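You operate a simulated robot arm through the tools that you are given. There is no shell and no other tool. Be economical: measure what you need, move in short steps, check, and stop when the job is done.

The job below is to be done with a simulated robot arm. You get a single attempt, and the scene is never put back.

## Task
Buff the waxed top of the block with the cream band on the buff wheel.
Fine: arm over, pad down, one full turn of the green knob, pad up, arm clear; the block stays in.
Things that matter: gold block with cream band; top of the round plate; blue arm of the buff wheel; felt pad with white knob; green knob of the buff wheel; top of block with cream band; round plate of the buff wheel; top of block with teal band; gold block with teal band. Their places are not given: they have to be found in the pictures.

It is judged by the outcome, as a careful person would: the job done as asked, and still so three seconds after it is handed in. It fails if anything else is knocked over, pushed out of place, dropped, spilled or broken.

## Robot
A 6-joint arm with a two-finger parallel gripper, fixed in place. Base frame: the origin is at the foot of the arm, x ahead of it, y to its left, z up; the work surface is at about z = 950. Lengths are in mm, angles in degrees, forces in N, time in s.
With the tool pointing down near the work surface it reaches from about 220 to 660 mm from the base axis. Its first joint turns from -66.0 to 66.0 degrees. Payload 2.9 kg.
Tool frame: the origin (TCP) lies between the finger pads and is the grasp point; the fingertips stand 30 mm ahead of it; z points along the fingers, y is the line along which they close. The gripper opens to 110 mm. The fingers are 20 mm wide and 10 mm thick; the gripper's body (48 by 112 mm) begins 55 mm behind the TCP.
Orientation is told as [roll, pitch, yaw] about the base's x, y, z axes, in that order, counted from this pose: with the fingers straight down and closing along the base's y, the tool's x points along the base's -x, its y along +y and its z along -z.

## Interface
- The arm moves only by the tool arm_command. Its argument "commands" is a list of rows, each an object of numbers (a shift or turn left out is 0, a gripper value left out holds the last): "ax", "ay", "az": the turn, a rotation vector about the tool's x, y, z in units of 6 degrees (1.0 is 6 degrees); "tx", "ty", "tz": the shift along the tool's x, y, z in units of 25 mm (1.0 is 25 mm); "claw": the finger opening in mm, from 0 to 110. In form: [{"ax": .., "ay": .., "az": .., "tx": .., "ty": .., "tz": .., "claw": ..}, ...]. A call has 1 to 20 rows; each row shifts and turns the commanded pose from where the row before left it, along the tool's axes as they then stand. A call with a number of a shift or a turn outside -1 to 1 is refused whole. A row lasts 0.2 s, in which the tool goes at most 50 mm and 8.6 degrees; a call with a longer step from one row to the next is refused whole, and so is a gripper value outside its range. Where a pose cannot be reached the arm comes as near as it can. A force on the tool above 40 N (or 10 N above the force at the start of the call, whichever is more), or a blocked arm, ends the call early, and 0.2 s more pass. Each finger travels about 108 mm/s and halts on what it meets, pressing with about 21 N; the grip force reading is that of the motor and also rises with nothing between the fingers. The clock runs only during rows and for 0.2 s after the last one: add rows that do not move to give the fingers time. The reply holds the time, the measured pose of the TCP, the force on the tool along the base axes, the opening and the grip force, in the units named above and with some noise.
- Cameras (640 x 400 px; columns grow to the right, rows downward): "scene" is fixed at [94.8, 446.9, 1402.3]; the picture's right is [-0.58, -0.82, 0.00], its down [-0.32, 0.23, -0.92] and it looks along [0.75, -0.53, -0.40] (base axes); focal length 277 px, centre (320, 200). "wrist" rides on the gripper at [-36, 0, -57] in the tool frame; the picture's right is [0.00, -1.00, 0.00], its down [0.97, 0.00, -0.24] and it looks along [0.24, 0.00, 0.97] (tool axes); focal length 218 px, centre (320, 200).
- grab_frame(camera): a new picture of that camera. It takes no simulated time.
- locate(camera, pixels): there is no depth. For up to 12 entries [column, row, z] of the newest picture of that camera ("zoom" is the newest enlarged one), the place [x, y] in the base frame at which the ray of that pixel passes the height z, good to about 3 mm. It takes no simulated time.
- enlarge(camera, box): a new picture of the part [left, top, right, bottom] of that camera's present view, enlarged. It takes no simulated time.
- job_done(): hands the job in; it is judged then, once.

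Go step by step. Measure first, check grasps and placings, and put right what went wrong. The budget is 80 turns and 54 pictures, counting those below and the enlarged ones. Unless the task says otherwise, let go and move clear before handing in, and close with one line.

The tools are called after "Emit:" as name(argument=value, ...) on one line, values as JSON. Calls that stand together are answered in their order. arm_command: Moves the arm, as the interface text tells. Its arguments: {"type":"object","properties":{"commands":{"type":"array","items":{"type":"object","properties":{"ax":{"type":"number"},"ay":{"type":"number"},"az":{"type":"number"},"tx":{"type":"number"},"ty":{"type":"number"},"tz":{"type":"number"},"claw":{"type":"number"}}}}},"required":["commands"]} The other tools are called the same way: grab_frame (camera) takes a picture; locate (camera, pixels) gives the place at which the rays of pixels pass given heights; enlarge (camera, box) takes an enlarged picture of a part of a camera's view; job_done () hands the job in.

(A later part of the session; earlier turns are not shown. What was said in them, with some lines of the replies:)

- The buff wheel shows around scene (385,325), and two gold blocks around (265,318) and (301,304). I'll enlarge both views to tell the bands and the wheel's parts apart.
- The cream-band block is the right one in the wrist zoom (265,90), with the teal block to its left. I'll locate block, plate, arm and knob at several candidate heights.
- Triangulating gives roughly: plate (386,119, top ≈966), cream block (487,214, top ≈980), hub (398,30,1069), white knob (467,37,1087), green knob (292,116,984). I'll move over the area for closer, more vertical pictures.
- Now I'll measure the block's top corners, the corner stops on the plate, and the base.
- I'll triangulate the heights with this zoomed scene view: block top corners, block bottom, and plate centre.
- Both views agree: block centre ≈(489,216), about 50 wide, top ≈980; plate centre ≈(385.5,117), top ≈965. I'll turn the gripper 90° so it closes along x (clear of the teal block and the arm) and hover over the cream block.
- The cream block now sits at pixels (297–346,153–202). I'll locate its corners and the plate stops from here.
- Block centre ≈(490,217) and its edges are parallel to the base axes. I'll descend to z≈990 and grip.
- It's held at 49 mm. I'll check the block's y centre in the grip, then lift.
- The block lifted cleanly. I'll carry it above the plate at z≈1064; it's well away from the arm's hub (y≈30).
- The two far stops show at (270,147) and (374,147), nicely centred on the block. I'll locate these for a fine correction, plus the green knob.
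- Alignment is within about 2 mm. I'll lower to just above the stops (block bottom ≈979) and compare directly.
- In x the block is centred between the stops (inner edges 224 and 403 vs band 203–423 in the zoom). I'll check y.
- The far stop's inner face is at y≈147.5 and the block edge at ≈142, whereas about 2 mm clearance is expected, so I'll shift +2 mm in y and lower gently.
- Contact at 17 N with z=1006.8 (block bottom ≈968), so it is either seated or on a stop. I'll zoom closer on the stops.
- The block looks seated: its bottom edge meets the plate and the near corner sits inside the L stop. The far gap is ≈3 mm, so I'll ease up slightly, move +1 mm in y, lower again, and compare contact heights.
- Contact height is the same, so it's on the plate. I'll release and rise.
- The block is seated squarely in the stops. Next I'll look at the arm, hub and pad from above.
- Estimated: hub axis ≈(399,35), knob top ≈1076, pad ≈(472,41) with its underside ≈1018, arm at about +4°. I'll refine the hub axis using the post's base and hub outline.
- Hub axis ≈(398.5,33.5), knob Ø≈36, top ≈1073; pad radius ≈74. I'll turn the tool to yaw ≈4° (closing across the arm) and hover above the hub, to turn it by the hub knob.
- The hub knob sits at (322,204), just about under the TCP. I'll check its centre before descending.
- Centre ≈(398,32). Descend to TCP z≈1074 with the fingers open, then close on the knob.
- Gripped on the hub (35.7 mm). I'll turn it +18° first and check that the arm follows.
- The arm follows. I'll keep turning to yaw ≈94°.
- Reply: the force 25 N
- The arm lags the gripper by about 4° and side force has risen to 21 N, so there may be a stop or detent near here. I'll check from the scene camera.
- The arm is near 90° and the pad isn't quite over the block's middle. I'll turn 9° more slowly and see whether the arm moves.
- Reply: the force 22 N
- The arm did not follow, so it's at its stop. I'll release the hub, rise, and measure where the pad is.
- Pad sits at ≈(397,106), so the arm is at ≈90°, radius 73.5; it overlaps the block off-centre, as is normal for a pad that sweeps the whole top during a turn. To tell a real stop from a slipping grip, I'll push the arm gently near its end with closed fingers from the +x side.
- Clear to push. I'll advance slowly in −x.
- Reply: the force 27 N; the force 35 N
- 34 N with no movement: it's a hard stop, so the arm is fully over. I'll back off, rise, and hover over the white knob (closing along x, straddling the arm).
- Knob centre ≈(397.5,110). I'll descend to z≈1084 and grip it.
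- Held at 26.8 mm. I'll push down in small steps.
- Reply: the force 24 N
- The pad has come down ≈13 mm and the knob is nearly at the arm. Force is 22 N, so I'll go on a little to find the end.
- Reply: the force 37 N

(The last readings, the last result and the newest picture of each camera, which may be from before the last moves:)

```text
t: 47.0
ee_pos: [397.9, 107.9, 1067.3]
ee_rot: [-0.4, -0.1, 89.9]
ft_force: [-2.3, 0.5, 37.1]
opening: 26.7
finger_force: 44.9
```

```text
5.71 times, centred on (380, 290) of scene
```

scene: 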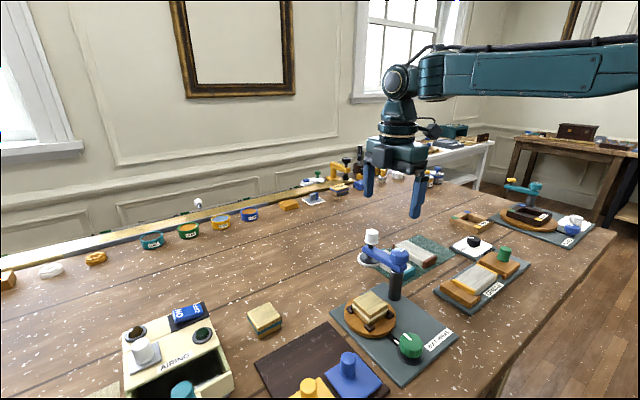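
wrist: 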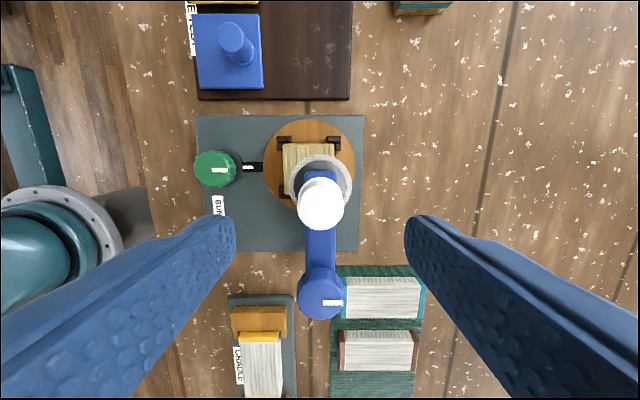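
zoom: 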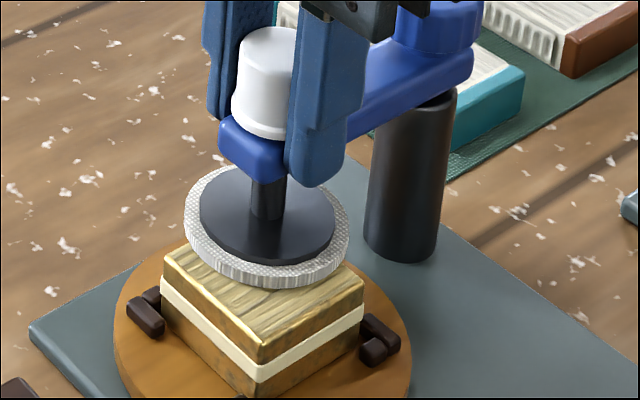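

Reading 37 N at 18 mm of travel; the pad looks at or nearly on the block. I'll release, rise, and see whether it stays down.

Emit:
arm_command(commands=[{"claw": 60}, {"claw": 60}, {"tz": -0.6}, {"tz": -0.8}, {"tz": -0.9}, {"tz": -0.9}, {"tz": -0.5}, {}])

Emit:
enlarge(camera="scene", box=[345, 245, 425, 325])

```text
t: 48.8
ee_pos: [397.6, 107.3, 1159.3]
ee_rot: [-0.1, -0.1, 90.0]
ft_force: [0.2, -0.2, 0.1]
opening: 60.2
finger_force: 0.1
```

```text
5.00 times, centred on (385, 285) of scene
```

zoom: 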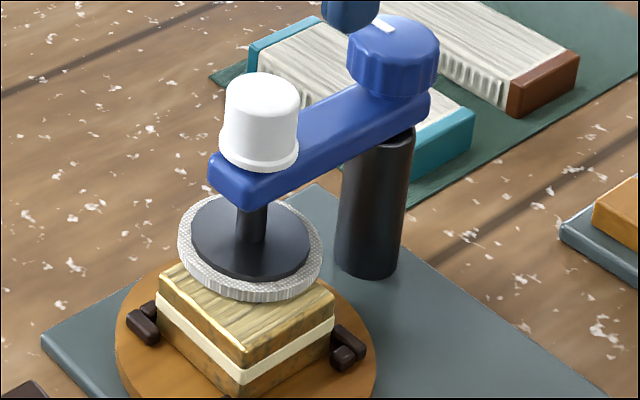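

The pad stays down with its knob seated on the arm. I'll check the pad's height against the block's top.

Emit:
locate(camera="zoom", pixels=[[250, 238, 1000], [250, 238, 1010], [178, 245, 1000], [321, 258, 1000], [258, 298, 995], [258, 298, 1005], [205, 385, 965], [240, 392, 965], [160, 277, 995], [237, 365, 995], [334, 295, 995]])

```text
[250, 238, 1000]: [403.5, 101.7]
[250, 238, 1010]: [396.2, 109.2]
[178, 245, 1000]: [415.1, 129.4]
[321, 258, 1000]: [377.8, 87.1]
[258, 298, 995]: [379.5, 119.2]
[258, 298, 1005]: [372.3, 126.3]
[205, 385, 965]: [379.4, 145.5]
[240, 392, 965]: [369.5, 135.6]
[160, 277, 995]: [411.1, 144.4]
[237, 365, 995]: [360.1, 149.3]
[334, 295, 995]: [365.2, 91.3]
```

The pad's underside is at ≈1000 and the block's top at ≈996, within measuring error. I'll press the knob's top with closed fingers to be sure it's fully down.

Emit:
arm_command(commands=[{"claw": 0}, {"claw": 0}, {"claw": 0, "tz": 0.4}, {"tz": 0.6}, {"tz": 0.5}, {"tz": 0.2}, {}])

Emit:
arm_command(commands=[{"tz": 0.1}, {"tz": 0.1}, {"tz": 0.1}, {}])

```text
t: 50.4
ee_pos: [397.3, 108.5, 1116.2]
ee_rot: [-0.1, 0.0, 90.0]
ft_force: [-0.5, 0.8, -0.4]
opening: 0.0
finger_force: 21.0
```

```text
t: 51.4
ee_pos: [397.0, 108.2, 1108.7]
ee_rot: [-0.1, 0.0, 90.0]
ft_force: [-2.1, 0.4, 6.4]
opening: 0.0
finger_force: 21.2
```

Emit:
arm_command(commands=[{"tz": 0.06}, {"tz": 0.06}, {}])

Emit:
arm_command(commands=[{"tz": 0.04}, {}])

```text
t: 52.2
ee_pos: [398.2, 108.5, 1108.7]
ee_rot: [-0.5, 0.0, 90.0]
ft_force: [-4.1, -1.2, 7.8]
opening: 0.1
finger_force: 21.5
stopped in row 3: the force on the tool passed its limit (the readings are from after the stop); the commanded pose is now the measured one
```

```text
t: 52.9
ee_pos: [397.4, 109.4, 1108.1]
ee_rot: [-0.5, -0.3, 90.0]
ft_force: [-6.3, -2.0, 23.0]
opening: 0.3
finger_force: 21.1
```

It's fully down against its limit. Now to the green knob: rise, move over it and take a close look.

Emit:
arm_command(commands=[{"tz": -0.9}, {"tz": -0.9}, {"tz": -0.9}, {"tz": -0.6}, {"ty": 0.9, "claw": 100}, {"ty": 0.9}, {"ty": 0.9}, {"ty": 0.9}, {"ty": 0.6, "tx": -0.3}, {}])

Emit:
grab_frame(camera="wrist")

```text
t: 55.0
ee_pos: [292.4, 114.6, 1189.7]
ee_rot: [-0.5, 0.0, 90.0]
ft_force: [-0.5, 0.1, 0.1]
opening: 100.1
finger_force: 0.0
```

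```text
12 pictures are left
```

wrist: 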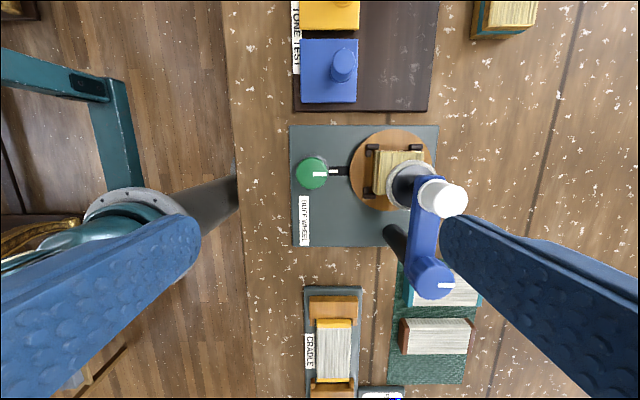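

Emit:
locate(camera="wrist", pixels=[[312, 173, 990], [312, 173, 1000], [296, 173, 990], [329, 173, 990], [312, 157, 990], [312, 189, 990]])

Emit:
enlarge(camera="scene", box=[370, 310, 450, 380])

Emit:
locate(camera="zoom", pixels=[[322, 190, 990], [322, 190, 1000], [325, 320, 960], [325, 280, 960], [280, 300, 960], [375, 310, 960]])

```text
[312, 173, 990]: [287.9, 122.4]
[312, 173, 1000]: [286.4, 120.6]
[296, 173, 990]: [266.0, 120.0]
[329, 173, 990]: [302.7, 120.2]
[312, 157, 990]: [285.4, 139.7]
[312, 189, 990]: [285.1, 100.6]
```

```text
5.71 times, centred on (410, 345) of scene
```

zoom: 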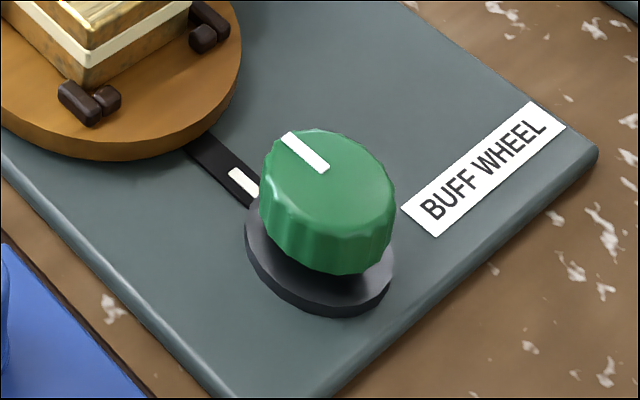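

```text
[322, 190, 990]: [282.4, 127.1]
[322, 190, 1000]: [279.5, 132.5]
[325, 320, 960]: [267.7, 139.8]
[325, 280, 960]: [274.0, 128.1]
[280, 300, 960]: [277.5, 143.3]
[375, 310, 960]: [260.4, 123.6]
```

Green knob centre ≈(286.5,121), Ø≈38, top ≈985. I'll centre over it and unwind the wrist to yaw −90° to have room for half-turn strokes.

Emit:
arm_command(commands=[{"ty": 0.24, "tx": -0.26, "ay": -0.08, "claw": 62}, {"az": 1}, {"az": 1}, {"az": 1}, {"az": 1}, {"az": 1}, {"az": 1}, {"az": 1}, {"az": 1}, {"az": 1}, {"az": 1}, {"az": 1}, {"az": 1}, {"az": 1}, {"az": 1}, {"az": 1}])

Emit:
arm_command(commands=[{"az": 1}, {"az": 1}, {"az": 1}, {"az": 1}, {"az": 1}, {"az": 1}, {"az": 1}, {"az": 1}, {"az": 1}, {"az": 1}, {"az": 1}, {"az": 1}, {"az": 1}, {"az": 1}, {"az": 1}, {}])

Emit:
grab_frame(camera="wrist")

```text
t: 58.5
ee_pos: [286.0, 122.4, 1188.8]
ee_rot: [0.6, -0.4, 0.0]
ft_force: [-0.4, -0.7, -0.8]
opening: 61.8
finger_force: 0.1
```

```text
t: 61.9
ee_pos: [286.6, 121.6, 1188.7]
ee_rot: [0.4, 0.7, -90.1]
ft_force: [-0.4, 0.4, 0.1]
opening: 62.2
finger_force: 0.0
```

```text
10 pictures are left
```

wrist: 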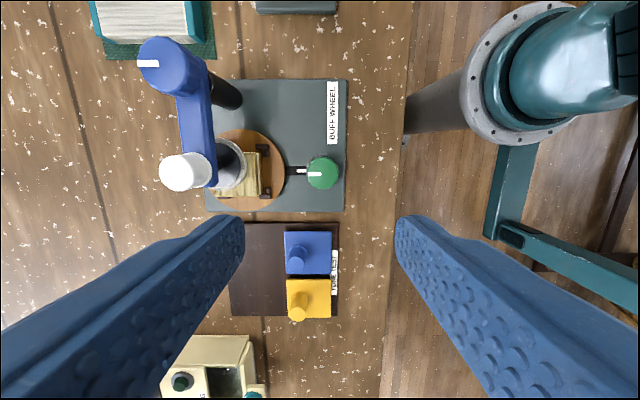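

Yaw −90° is reachable. Verify the knob centre from this opposite view.

Emit:
locate(camera="wrist", pixels=[[323, 173, 985], [307, 173, 985], [340, 173, 985], [323, 157, 985], [323, 189, 985]])

```text
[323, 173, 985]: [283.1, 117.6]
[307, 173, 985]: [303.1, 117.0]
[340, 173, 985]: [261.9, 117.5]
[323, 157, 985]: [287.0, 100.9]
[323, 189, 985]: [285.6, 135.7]
```

Combined centre ≈(285.5,119.7). Descend to z≈1000 and grip.

Emit:
arm_command(commands=[{"tx": -0.08, "ty": -0.04, "ax": -0.11, "ay": -0.07, "tz": 0.9}, {"tz": 0.95}, {"tz": 0.95}, {"tz": 0.95}, {"tz": 0.95}, {"tz": 0.95}, {"tz": 0.95}, {"tz": 0.6}, {"tz": 0.3}, {}, {"claw": 25}, {"claw": 25}, {"claw": 25}, {}])

Emit:
enlarge(camera="scene", box=[340, 260, 460, 380])

```text
t: 64.8
ee_pos: [285.0, 121.6, 1000.3]
ee_rot: [0.4, 0.2, -89.8]
ft_force: [-31.1, 8.4, -1.6]
opening: 37.6
finger_force: 45.2
```

```text
3.33 times, centred on (400, 320) of scene
```

zoom: 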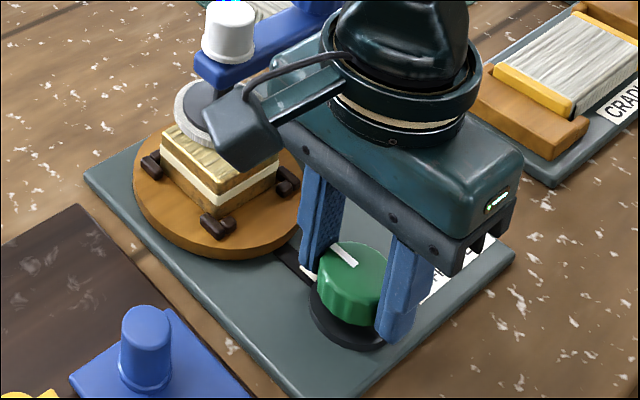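

Gripped (37.6 mm), but there's 31 N sideways in x, so the knob lies a little toward −x. I'll shift the tool to relieve it.

Emit:
arm_command(commands=[{"ty": -0.06}, {}])

```text
t: 65.5
ee_pos: [284.9, 120.1, 999.4]
ee_rot: [0.6, 0.1, -89.9]
ft_force: [-20.1, 8.1, -12.2]
opening: 38.0
finger_force: 45.0
```

Emit:
arm_command(commands=[{"ty": -0.1, "tx": 0.04}, {}])

```text
t: 66.0
ee_pos: [284.2, 120.7, 1000.4]
ee_rot: [1.0, 0.0, -90.1]
ft_force: [-2.2, -3.4, -32.2]
opening: 37.6
finger_force: 45.0
```

Emit:
arm_command(commands=[{"tz": 0.06}, {}])

```text
t: 66.7
ee_pos: [284.4, 120.9, 1001.8]
ee_rot: [1.1, 0.1, -90.1]
ft_force: [-9.3, -12.1, -0.3]
opening: 37.5
finger_force: 45.3
```

Forces are low now. I'll turn the knob +60° and check.

Emit:
arm_command(commands=[{"az": -0.6}, {"az": -0.6}, {"az": -0.6}, {"az": -0.6}, {"az": -0.6}, {"az": -0.6}, {"az": -0.6}, {"az": -0.6}, {"az": -0.6}, {"az": -0.6}, {"az": -0.6}, {"az": -0.6}, {"az": -0.6}, {"az": -0.6}, {"az": -0.6}, {}])

Emit:
enlarge(camera="scene", box=[340, 260, 460, 380])

```text
t: 70.0
ee_pos: [284.1, 120.5, 999.2]
ee_rot: [0.6, -0.6, -36.1]
ft_force: [-14.1, -11.8, -1.8]
opening: 37.4
finger_force: 45.1
```

```text
3.33 times, centred on (400, 320) of scene
```

zoom: 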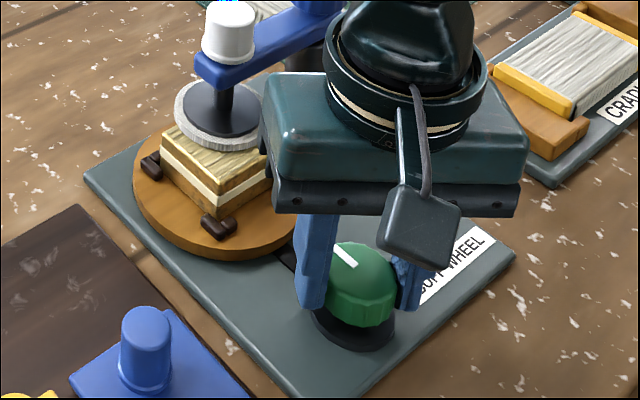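

The white mark didn't move, so the grip slipped: that way may be blocked. I'll try the other direction for 42°.

Emit:
arm_command(commands=[{"az": 0.5}, {"az": 0.5}, {"az": 0.5}, {"az": 0.5}, {"az": 0.5}, {"az": 0.5}, {"az": 0.5}, {"az": 0.5}, {"az": 0.5}, {"az": 0.5}, {"az": 0.5}, {"az": 0.5}, {"az": 0.5}, {"az": 0.5}, {}])

Emit:
enlarge(camera="scene", box=[340, 260, 460, 380])

```text
t: 73.2
ee_pos: [284.5, 121.5, 999.3]
ee_rot: [0.8, -0.1, -78.1]
ft_force: [-9.3, -13.6, 3.2]
opening: 37.2
finger_force: 45.2
```

```text
3.33 times, centred on (400, 320) of scene
```

zoom: 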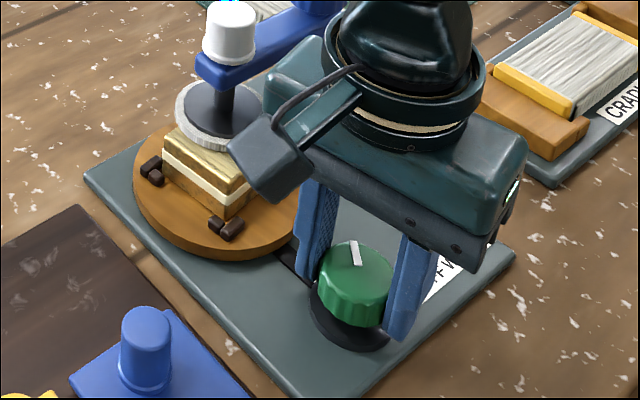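

It turns clockwise (the mark moved and the plate with it). I'll release, check the free pose, and unwind to yaw ≈+90° for a long clockwise stroke.

Emit:
arm_command(commands=[{"claw": 62}, {"claw": 62}, {}])

```text
t: 74.0
ee_pos: [284.4, 121.1, 1000.4]
ee_rot: [1.1, -0.1, -77.9]
ft_force: [-0.3, 0.6, 0.4]
opening: 62.0
finger_force: 0.1
```

Emit:
arm_command(commands=[{"ay": -0.18, "tx": -0.05, "ty": -0.05}, {"az": -1}, {"az": -1}, {"az": -1}, {"az": -1}, {"az": -1}, {"az": -1}, {"az": -1}, {"az": -1}, {"az": -1}, {"az": -1}, {"az": -1}, {"az": -1}, {"az": -1}, {"az": -1}])

Emit:
arm_command(commands=[{"az": -1}, {"az": -1}, {"az": -1}, {"az": -1}, {"az": -1}, {"az": -1}, {"az": -1}, {"az": -1}, {"az": -1}, {"az": -1}, {"az": -1}, {"az": -1}, {"az": -1}, {"az": -1}, {}])

Emit:
grab_frame(camera="wrist")

```text
t: 77.2
ee_pos: [285.0, 119.2, 999.7]
ee_rot: [-1.0, -1.3, 6.2]
ft_force: [-0.7, 0.0, -0.1]
opening: 61.9
finger_force: 0.1
```

```text
t: 80.5
ee_pos: [284.5, 120.4, 999.6]
ee_rot: [-1.3, 0.9, 90.1]
ft_force: [0.2, -0.2, 0.8]
opening: 61.9
finger_force: 0.0
```

```text
6 pictures are left
```

wrist: 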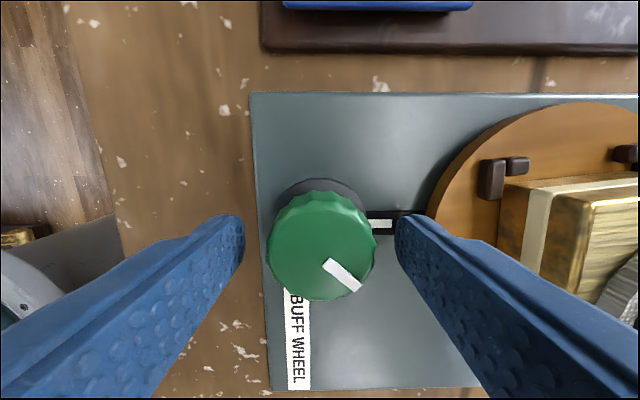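

The mark is ≈42° clockwise from its start with no slip. Now grip and do a long clockwise stroke of 180°.

Emit:
arm_command(commands=[{"ay": -0.22, "ax": 0.15, "tx": -0.03}, {"claw": 25}, {"claw": 25}, {"claw": 25}, {}])

Emit:
arm_command(commands=[{"az": 0.75}, {"az": 0.75}, {"az": 0.75}, {"az": 0.75}, {"az": 0.75}, {"az": 0.75}, {"az": 0.75}, {"az": 0.75}, {"az": 0.75}, {"az": 0.75}, {"az": 0.75}, {"az": 0.75}, {"az": 0.75}, {"az": 0.75}, {"az": 0.75}, {"az": 0.75}, {"az": 0.75}, {"az": 0.75}, {"az": 0.75}, {"az": 0.75}])

Emit:
arm_command(commands=[{"az": 0.75}, {"az": 0.75}, {"az": 0.75}, {"az": 0.75}, {"az": 0.75}, {"az": 0.75}, {"az": 0.75}, {"az": 0.75}, {"az": 0.75}, {"az": 0.75}, {"az": 0.75}, {"az": 0.75}, {"az": 0.75}, {"az": 0.75}, {"az": 0.75}, {"az": 0.75}, {"az": 0.75}, {"az": 0.75}, {"az": 0.75}, {"az": 0.75}])

```text
t: 81.7
ee_pos: [283.1, 120.6, 999.2]
ee_rot: [-2.1, -0.3, 90.0]
ft_force: [3.8, -2.2, -3.7]
opening: 37.2
finger_force: 44.9
```

```text
t: 85.8
ee_pos: [286.0, 119.3, 999.2]
ee_rot: [0.4, -2.3, -0.4]
ft_force: [9.0, -17.4, 11.3]
opening: 36.6
finger_force: 45.5
```

```text
t: 90.0
ee_pos: [283.8, 120.0, 999.7]
ee_rot: [2.1, 0.3, -90.2]
ft_force: [4.6, -15.0, 1.7]
opening: 37.0
finger_force: 45.0
```

The 180° stroke went through. Release, level the tool, unwind, and check the mark.

Emit:
arm_command(commands=[{"claw": 62}, {"claw": 62}, {"ay": 0.35}, {"az": -1}, {"az": -1}, {"az": -1}, {"az": -1}, {"az": -1}, {"az": -1}, {"az": -1}, {"az": -1}, {"az": -1}, {"az": -1}, {"az": -1}, {"az": -1}, {"az": -1}, {"az": -1}, {"az": -1}])

Emit:
arm_command(commands=[{"az": -1}, {"az": -1}, {"az": -1}, {"az": -1}, {"az": -1}, {"az": -1}, {"az": -1}, {"az": -1}, {"az": -1}, {"az": -1}, {"az": -1}, {"az": -1}, {"az": -1}, {"az": -1}, {"az": -1}, {}])

Emit:
grab_frame(camera="wrist")

```text
t: 93.8
ee_pos: [284.3, 120.7, 1000.2]
ee_rot: [2.4, -2.2, 0.1]
ft_force: [0.1, -0.6, -0.3]
opening: 62.1
finger_force: 0.1
```

```text
t: 97.2
ee_pos: [284.1, 121.6, 999.0]
ee_rot: [-2.3, -2.6, 90.2]
ft_force: [0.8, 0.5, 0.2]
opening: 61.9
finger_force: 0.1
```

```text
5 pictures are left
```

wrist: 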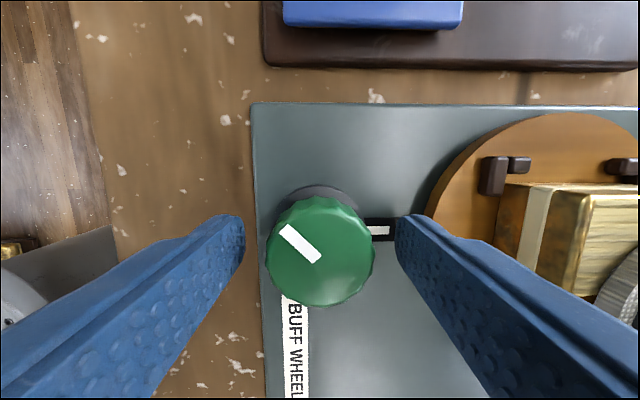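

The mark is at ≈222° clockwise as expected (42+180). I'll correct the small tool tilt, grip and turn the remaining 138°.

Emit:
arm_command(commands=[{"ax": -0.37, "ay": 0.4}, {}])

Emit:
arm_command(commands=[{"claw": 25}, {"claw": 25}, {"claw": 25}, {}, {"az": 0.75}, {"az": 0.75}, {"az": 0.75}, {"az": 0.75}, {"az": 0.75}, {"az": 0.75}, {"az": 0.75}, {"az": 0.75}, {"az": 0.75}, {"az": 0.75}, {"az": 0.75}, {"az": 0.75}, {"az": 0.75}, {"az": 0.75}, {"az": 0.75}, {"az": 0.75}])

Emit:
arm_command(commands=[{"az": 0.75}, {"az": 0.75}, {"az": 0.75}, {"az": 0.75}, {"az": 0.75}, {"az": 0.75}, {"az": 0.75}, {"az": 0.75}, {"az": 0.75}, {"az": 0.75}, {"az": 0.75}, {"az": 0.75}, {"az": 0.75}, {"az": 0.75}, {"az": 0.5}, {}, {"claw": 62}, {"claw": 62}, {}])

Emit:
grab_frame(camera="wrist")

```text
t: 97.8
ee_pos: [283.5, 120.9, 999.2]
ee_rot: [0.1, -0.1, 90.1]
ft_force: [-1.1, -0.3, -0.8]
opening: 62.0
finger_force: 0.1
```

```text
t: 102.0
ee_pos: [285.3, 120.5, 998.5]
ee_rot: [0.0, -0.3, 17.8]
ft_force: [25.4, -14.7, 4.3]
opening: 36.5
finger_force: 45.4
```

```text
t: 106.0
ee_pos: [282.4, 121.7, 999.9]
ee_rot: [0.0, 0.3, -47.9]
ft_force: [-0.5, -0.2, 0.0]
opening: 61.9
finger_force: 0.1
```

```text
4 pictures are left
```

wrist: 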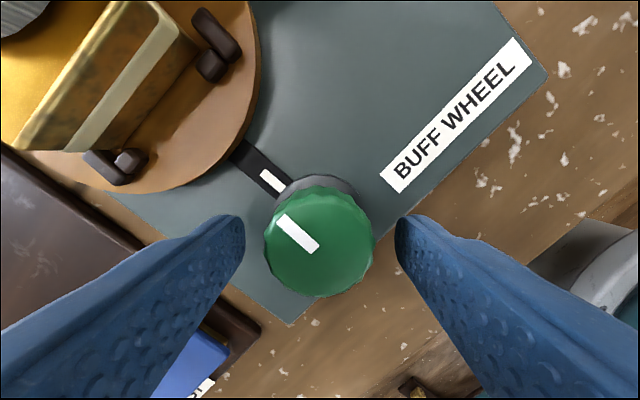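

The green mark is back in line with the strip's mark: one full turn, and the block's top has turned shiny gold. Now rise, turn to yaw 90° and go back over the white knob.

Emit:
arm_command(commands=[{"tz": -0.9}, {"tz": -0.9}, {"tz": -0.9}, {"tz": -0.9}, {"tz": -0.9}, {"tz": -0.9}, {"tz": -0.9}, {"az": -1}, {"az": -1}, {"az": -1}, {"az": -1}, {"az": -1}, {"az": -1}, {"az": -1}, {"az": -1}, {"az": -1}, {"az": -1}, {"az": -1}, {"az": -1}])

Emit:
arm_command(commands=[{"az": -1}, {"az": -1}, {"az": -1}, {"az": -1}, {"az": -1}, {"az": -1}, {"az": -1}, {"az": -1}, {"az": -1}, {"az": -1}, {"az": -1}, {}])

```text
t: 110.0
ee_pos: [285.0, 119.5, 1157.1]
ee_rot: [0.1, 0.0, 24.2]
ft_force: [-0.9, 0.2, 0.5]
opening: 62.1
finger_force: 0.0
```

```text
t: 112.7
ee_pos: [284.1, 120.6, 1157.4]
ee_rot: [-0.1, -0.2, 90.2]
ft_force: [0.5, 0.2, -0.4]
opening: 62.1
finger_force: 0.0
```

Emit:
arm_command(commands=[{"ty": -0.9, "tx": 0.1}, {"ty": -0.9, "tx": 0.1}, {"ty": -0.9, "tx": 0.1}, {"ty": -0.9, "tx": 0.1}, {"ty": -0.92, "tx": 0.08}, {}, {}])

```text
t: 114.2
ee_pos: [397.4, 107.9, 1156.9]
ee_rot: [0.0, -0.2, 90.1]
ft_force: [-0.2, -0.3, -1.3]
opening: 62.1
finger_force: 0.1
```

Over the knob at the same place as before. Descend to z≈1067, grip, and draw it up.

Emit:
arm_command(commands=[{"tz": 0.8}, {"tz": 0.8}, {"tz": 0.8}, {"tz": 0.7}, {"tz": 0.5}, {}, {"claw": 15}, {"claw": 15}, {"claw": 15}, {"claw": 15}])

Emit:
arm_command(commands=[{"tz": -0.15}, {"tz": -0.15}, {"tz": -0.15}, {"tz": -0.15}, {}])

```text
t: 116.5
ee_pos: [398.7, 108.4, 1065.8]
ee_rot: [0.0, -0.2, 90.1]
ft_force: [-1.0, -0.5, -2.3]
opening: 26.6
finger_force: 44.8
```

```text
t: 117.7
ee_pos: [396.7, 108.3, 1080.9]
ee_rot: [0.3, 0.0, 90.0]
ft_force: [7.2, -3.3, -25.9]
opening: 26.9
finger_force: 44.2
```

Emit:
arm_command(commands=[{"tz": -0.08}, {"tz": -0.08}, {}])

Emit:
enlarge(camera="scene", box=[340, 240, 440, 350])

```text
t: 118.5
ee_pos: [397.1, 108.1, 1084.0]
ee_rot: [0.3, -0.1, 90.1]
ft_force: [2.8, 0.0, -35.9]
opening: 26.8
finger_force: 44.9
```

```text
3.64 times, centred on (390, 295) of scene
```

zoom: 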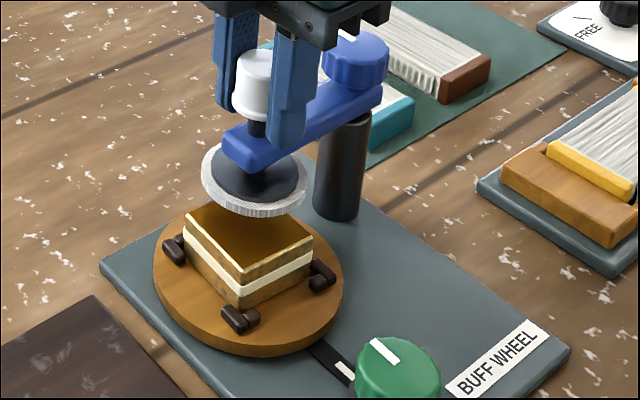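

The pad is up at its limit and the block's top is smooth and golden. I'll release, rise, and go over the hub at yaw 90° to swing the arm back.

Emit:
arm_command(commands=[{"claw": 70}, {"claw": 70}, {"tz": -0.6}, {"tz": -0.9}, {"tz": -0.9}, {"tz": -0.6, "claw": 80}, {"tx": 0.76}, {"tx": 0.76}, {"tx": 0.76}, {"tx": 0.74, "ty": -0.02}, {}])

```text
t: 120.8
ee_pos: [398.4, 33.1, 1161.9]
ee_rot: [0.0, -0.2, 90.1]
ft_force: [-0.5, -1.3, 0.0]
opening: 80.3
finger_force: 0.0
```

Over the hub. Descend to z≈1073, grip, and turn clockwise.

Emit:
arm_command(commands=[{"tx": 0.03, "tz": 0.8}, {"tz": 0.8}, {"tz": 0.8}, {"tz": 0.7}, {"tz": 0.45}, {}, {"claw": 25}, {"claw": 25}, {"claw": 25}, {"claw": 25}])

Emit:
arm_command(commands=[{"az": 0.5}, {"az": 0.75}, {"az": 0.75}, {"az": 0.75}, {"az": 0.75}, {"az": 0.75}, {"az": 0.75}, {"az": 0.75}, {"az": 0.75}, {"az": 0.75}, {"az": 0.75}, {"az": 0.75}, {"az": 0.75}, {"az": 0.75}, {"az": 0.75}, {"az": 0.75}, {"az": 0.75}, {"az": 0.75}, {"az": 0.75}, {}])

```text
t: 123.0
ee_pos: [397.3, 33.0, 1073.2]
ee_rot: [0.2, 0.0, 90.1]
ft_force: [-13.1, 0.6, -2.1]
opening: 35.7
finger_force: 44.8
```

```text
t: 127.2
ee_pos: [397.1, 33.0, 1073.2]
ee_rot: [0.1, 0.0, 5.8]
ft_force: [-6.4, -13.6, -10.2]
opening: 35.7
finger_force: 45.4
```

Emit:
arm_command(commands=[{"az": 0.3}, {}, {"claw": 80}, {"claw": 80}, {"tz": -0.6}, {"tz": -0.9}, {"tz": -0.9}, {"tz": -0.9}, {"tz": -0.9}, {"tz": -0.9}, {"tz": -0.9}, {"tz": -0.9}, {}])

Emit:
grab_frame(camera="wrist")

```text
t: 130.1
ee_pos: [398.6, 31.6, 1243.4]
ee_rot: [0.1, 0.0, 4.3]
ft_force: [0.2, -0.3, 0.6]
opening: 80.2
finger_force: 0.1
```

```text
2 pictures are left
```

wrist: 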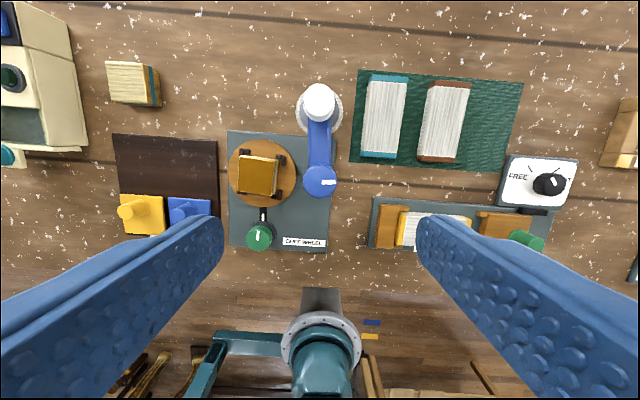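

The arm is back clear with the pad at (320,105), and the gold block sits in its stops at (258,175). One enlarged check before handing in.

Emit:
enlarge(camera="scene", box=[330, 220, 450, 380])

```text
2.50 times, centred on (390, 300) of scene
```

zoom: 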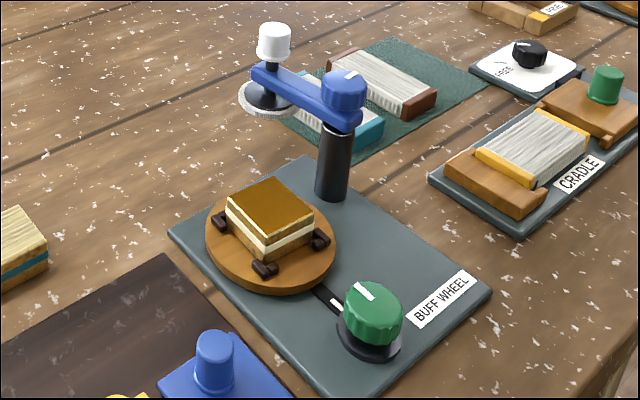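

The final picture shows the buffed block still in its stops, the pad up, the arm clear, the green knob back at its mark and the gripper free, so I'm handing in.

Emit:
job_done()

```text
The job is handed in.
```

The cream-band block is buffed: its top is smooth and golden after one full clockwise turn of the green knob, the pad is up, the arm is swung clear, and the block is still in the plate.
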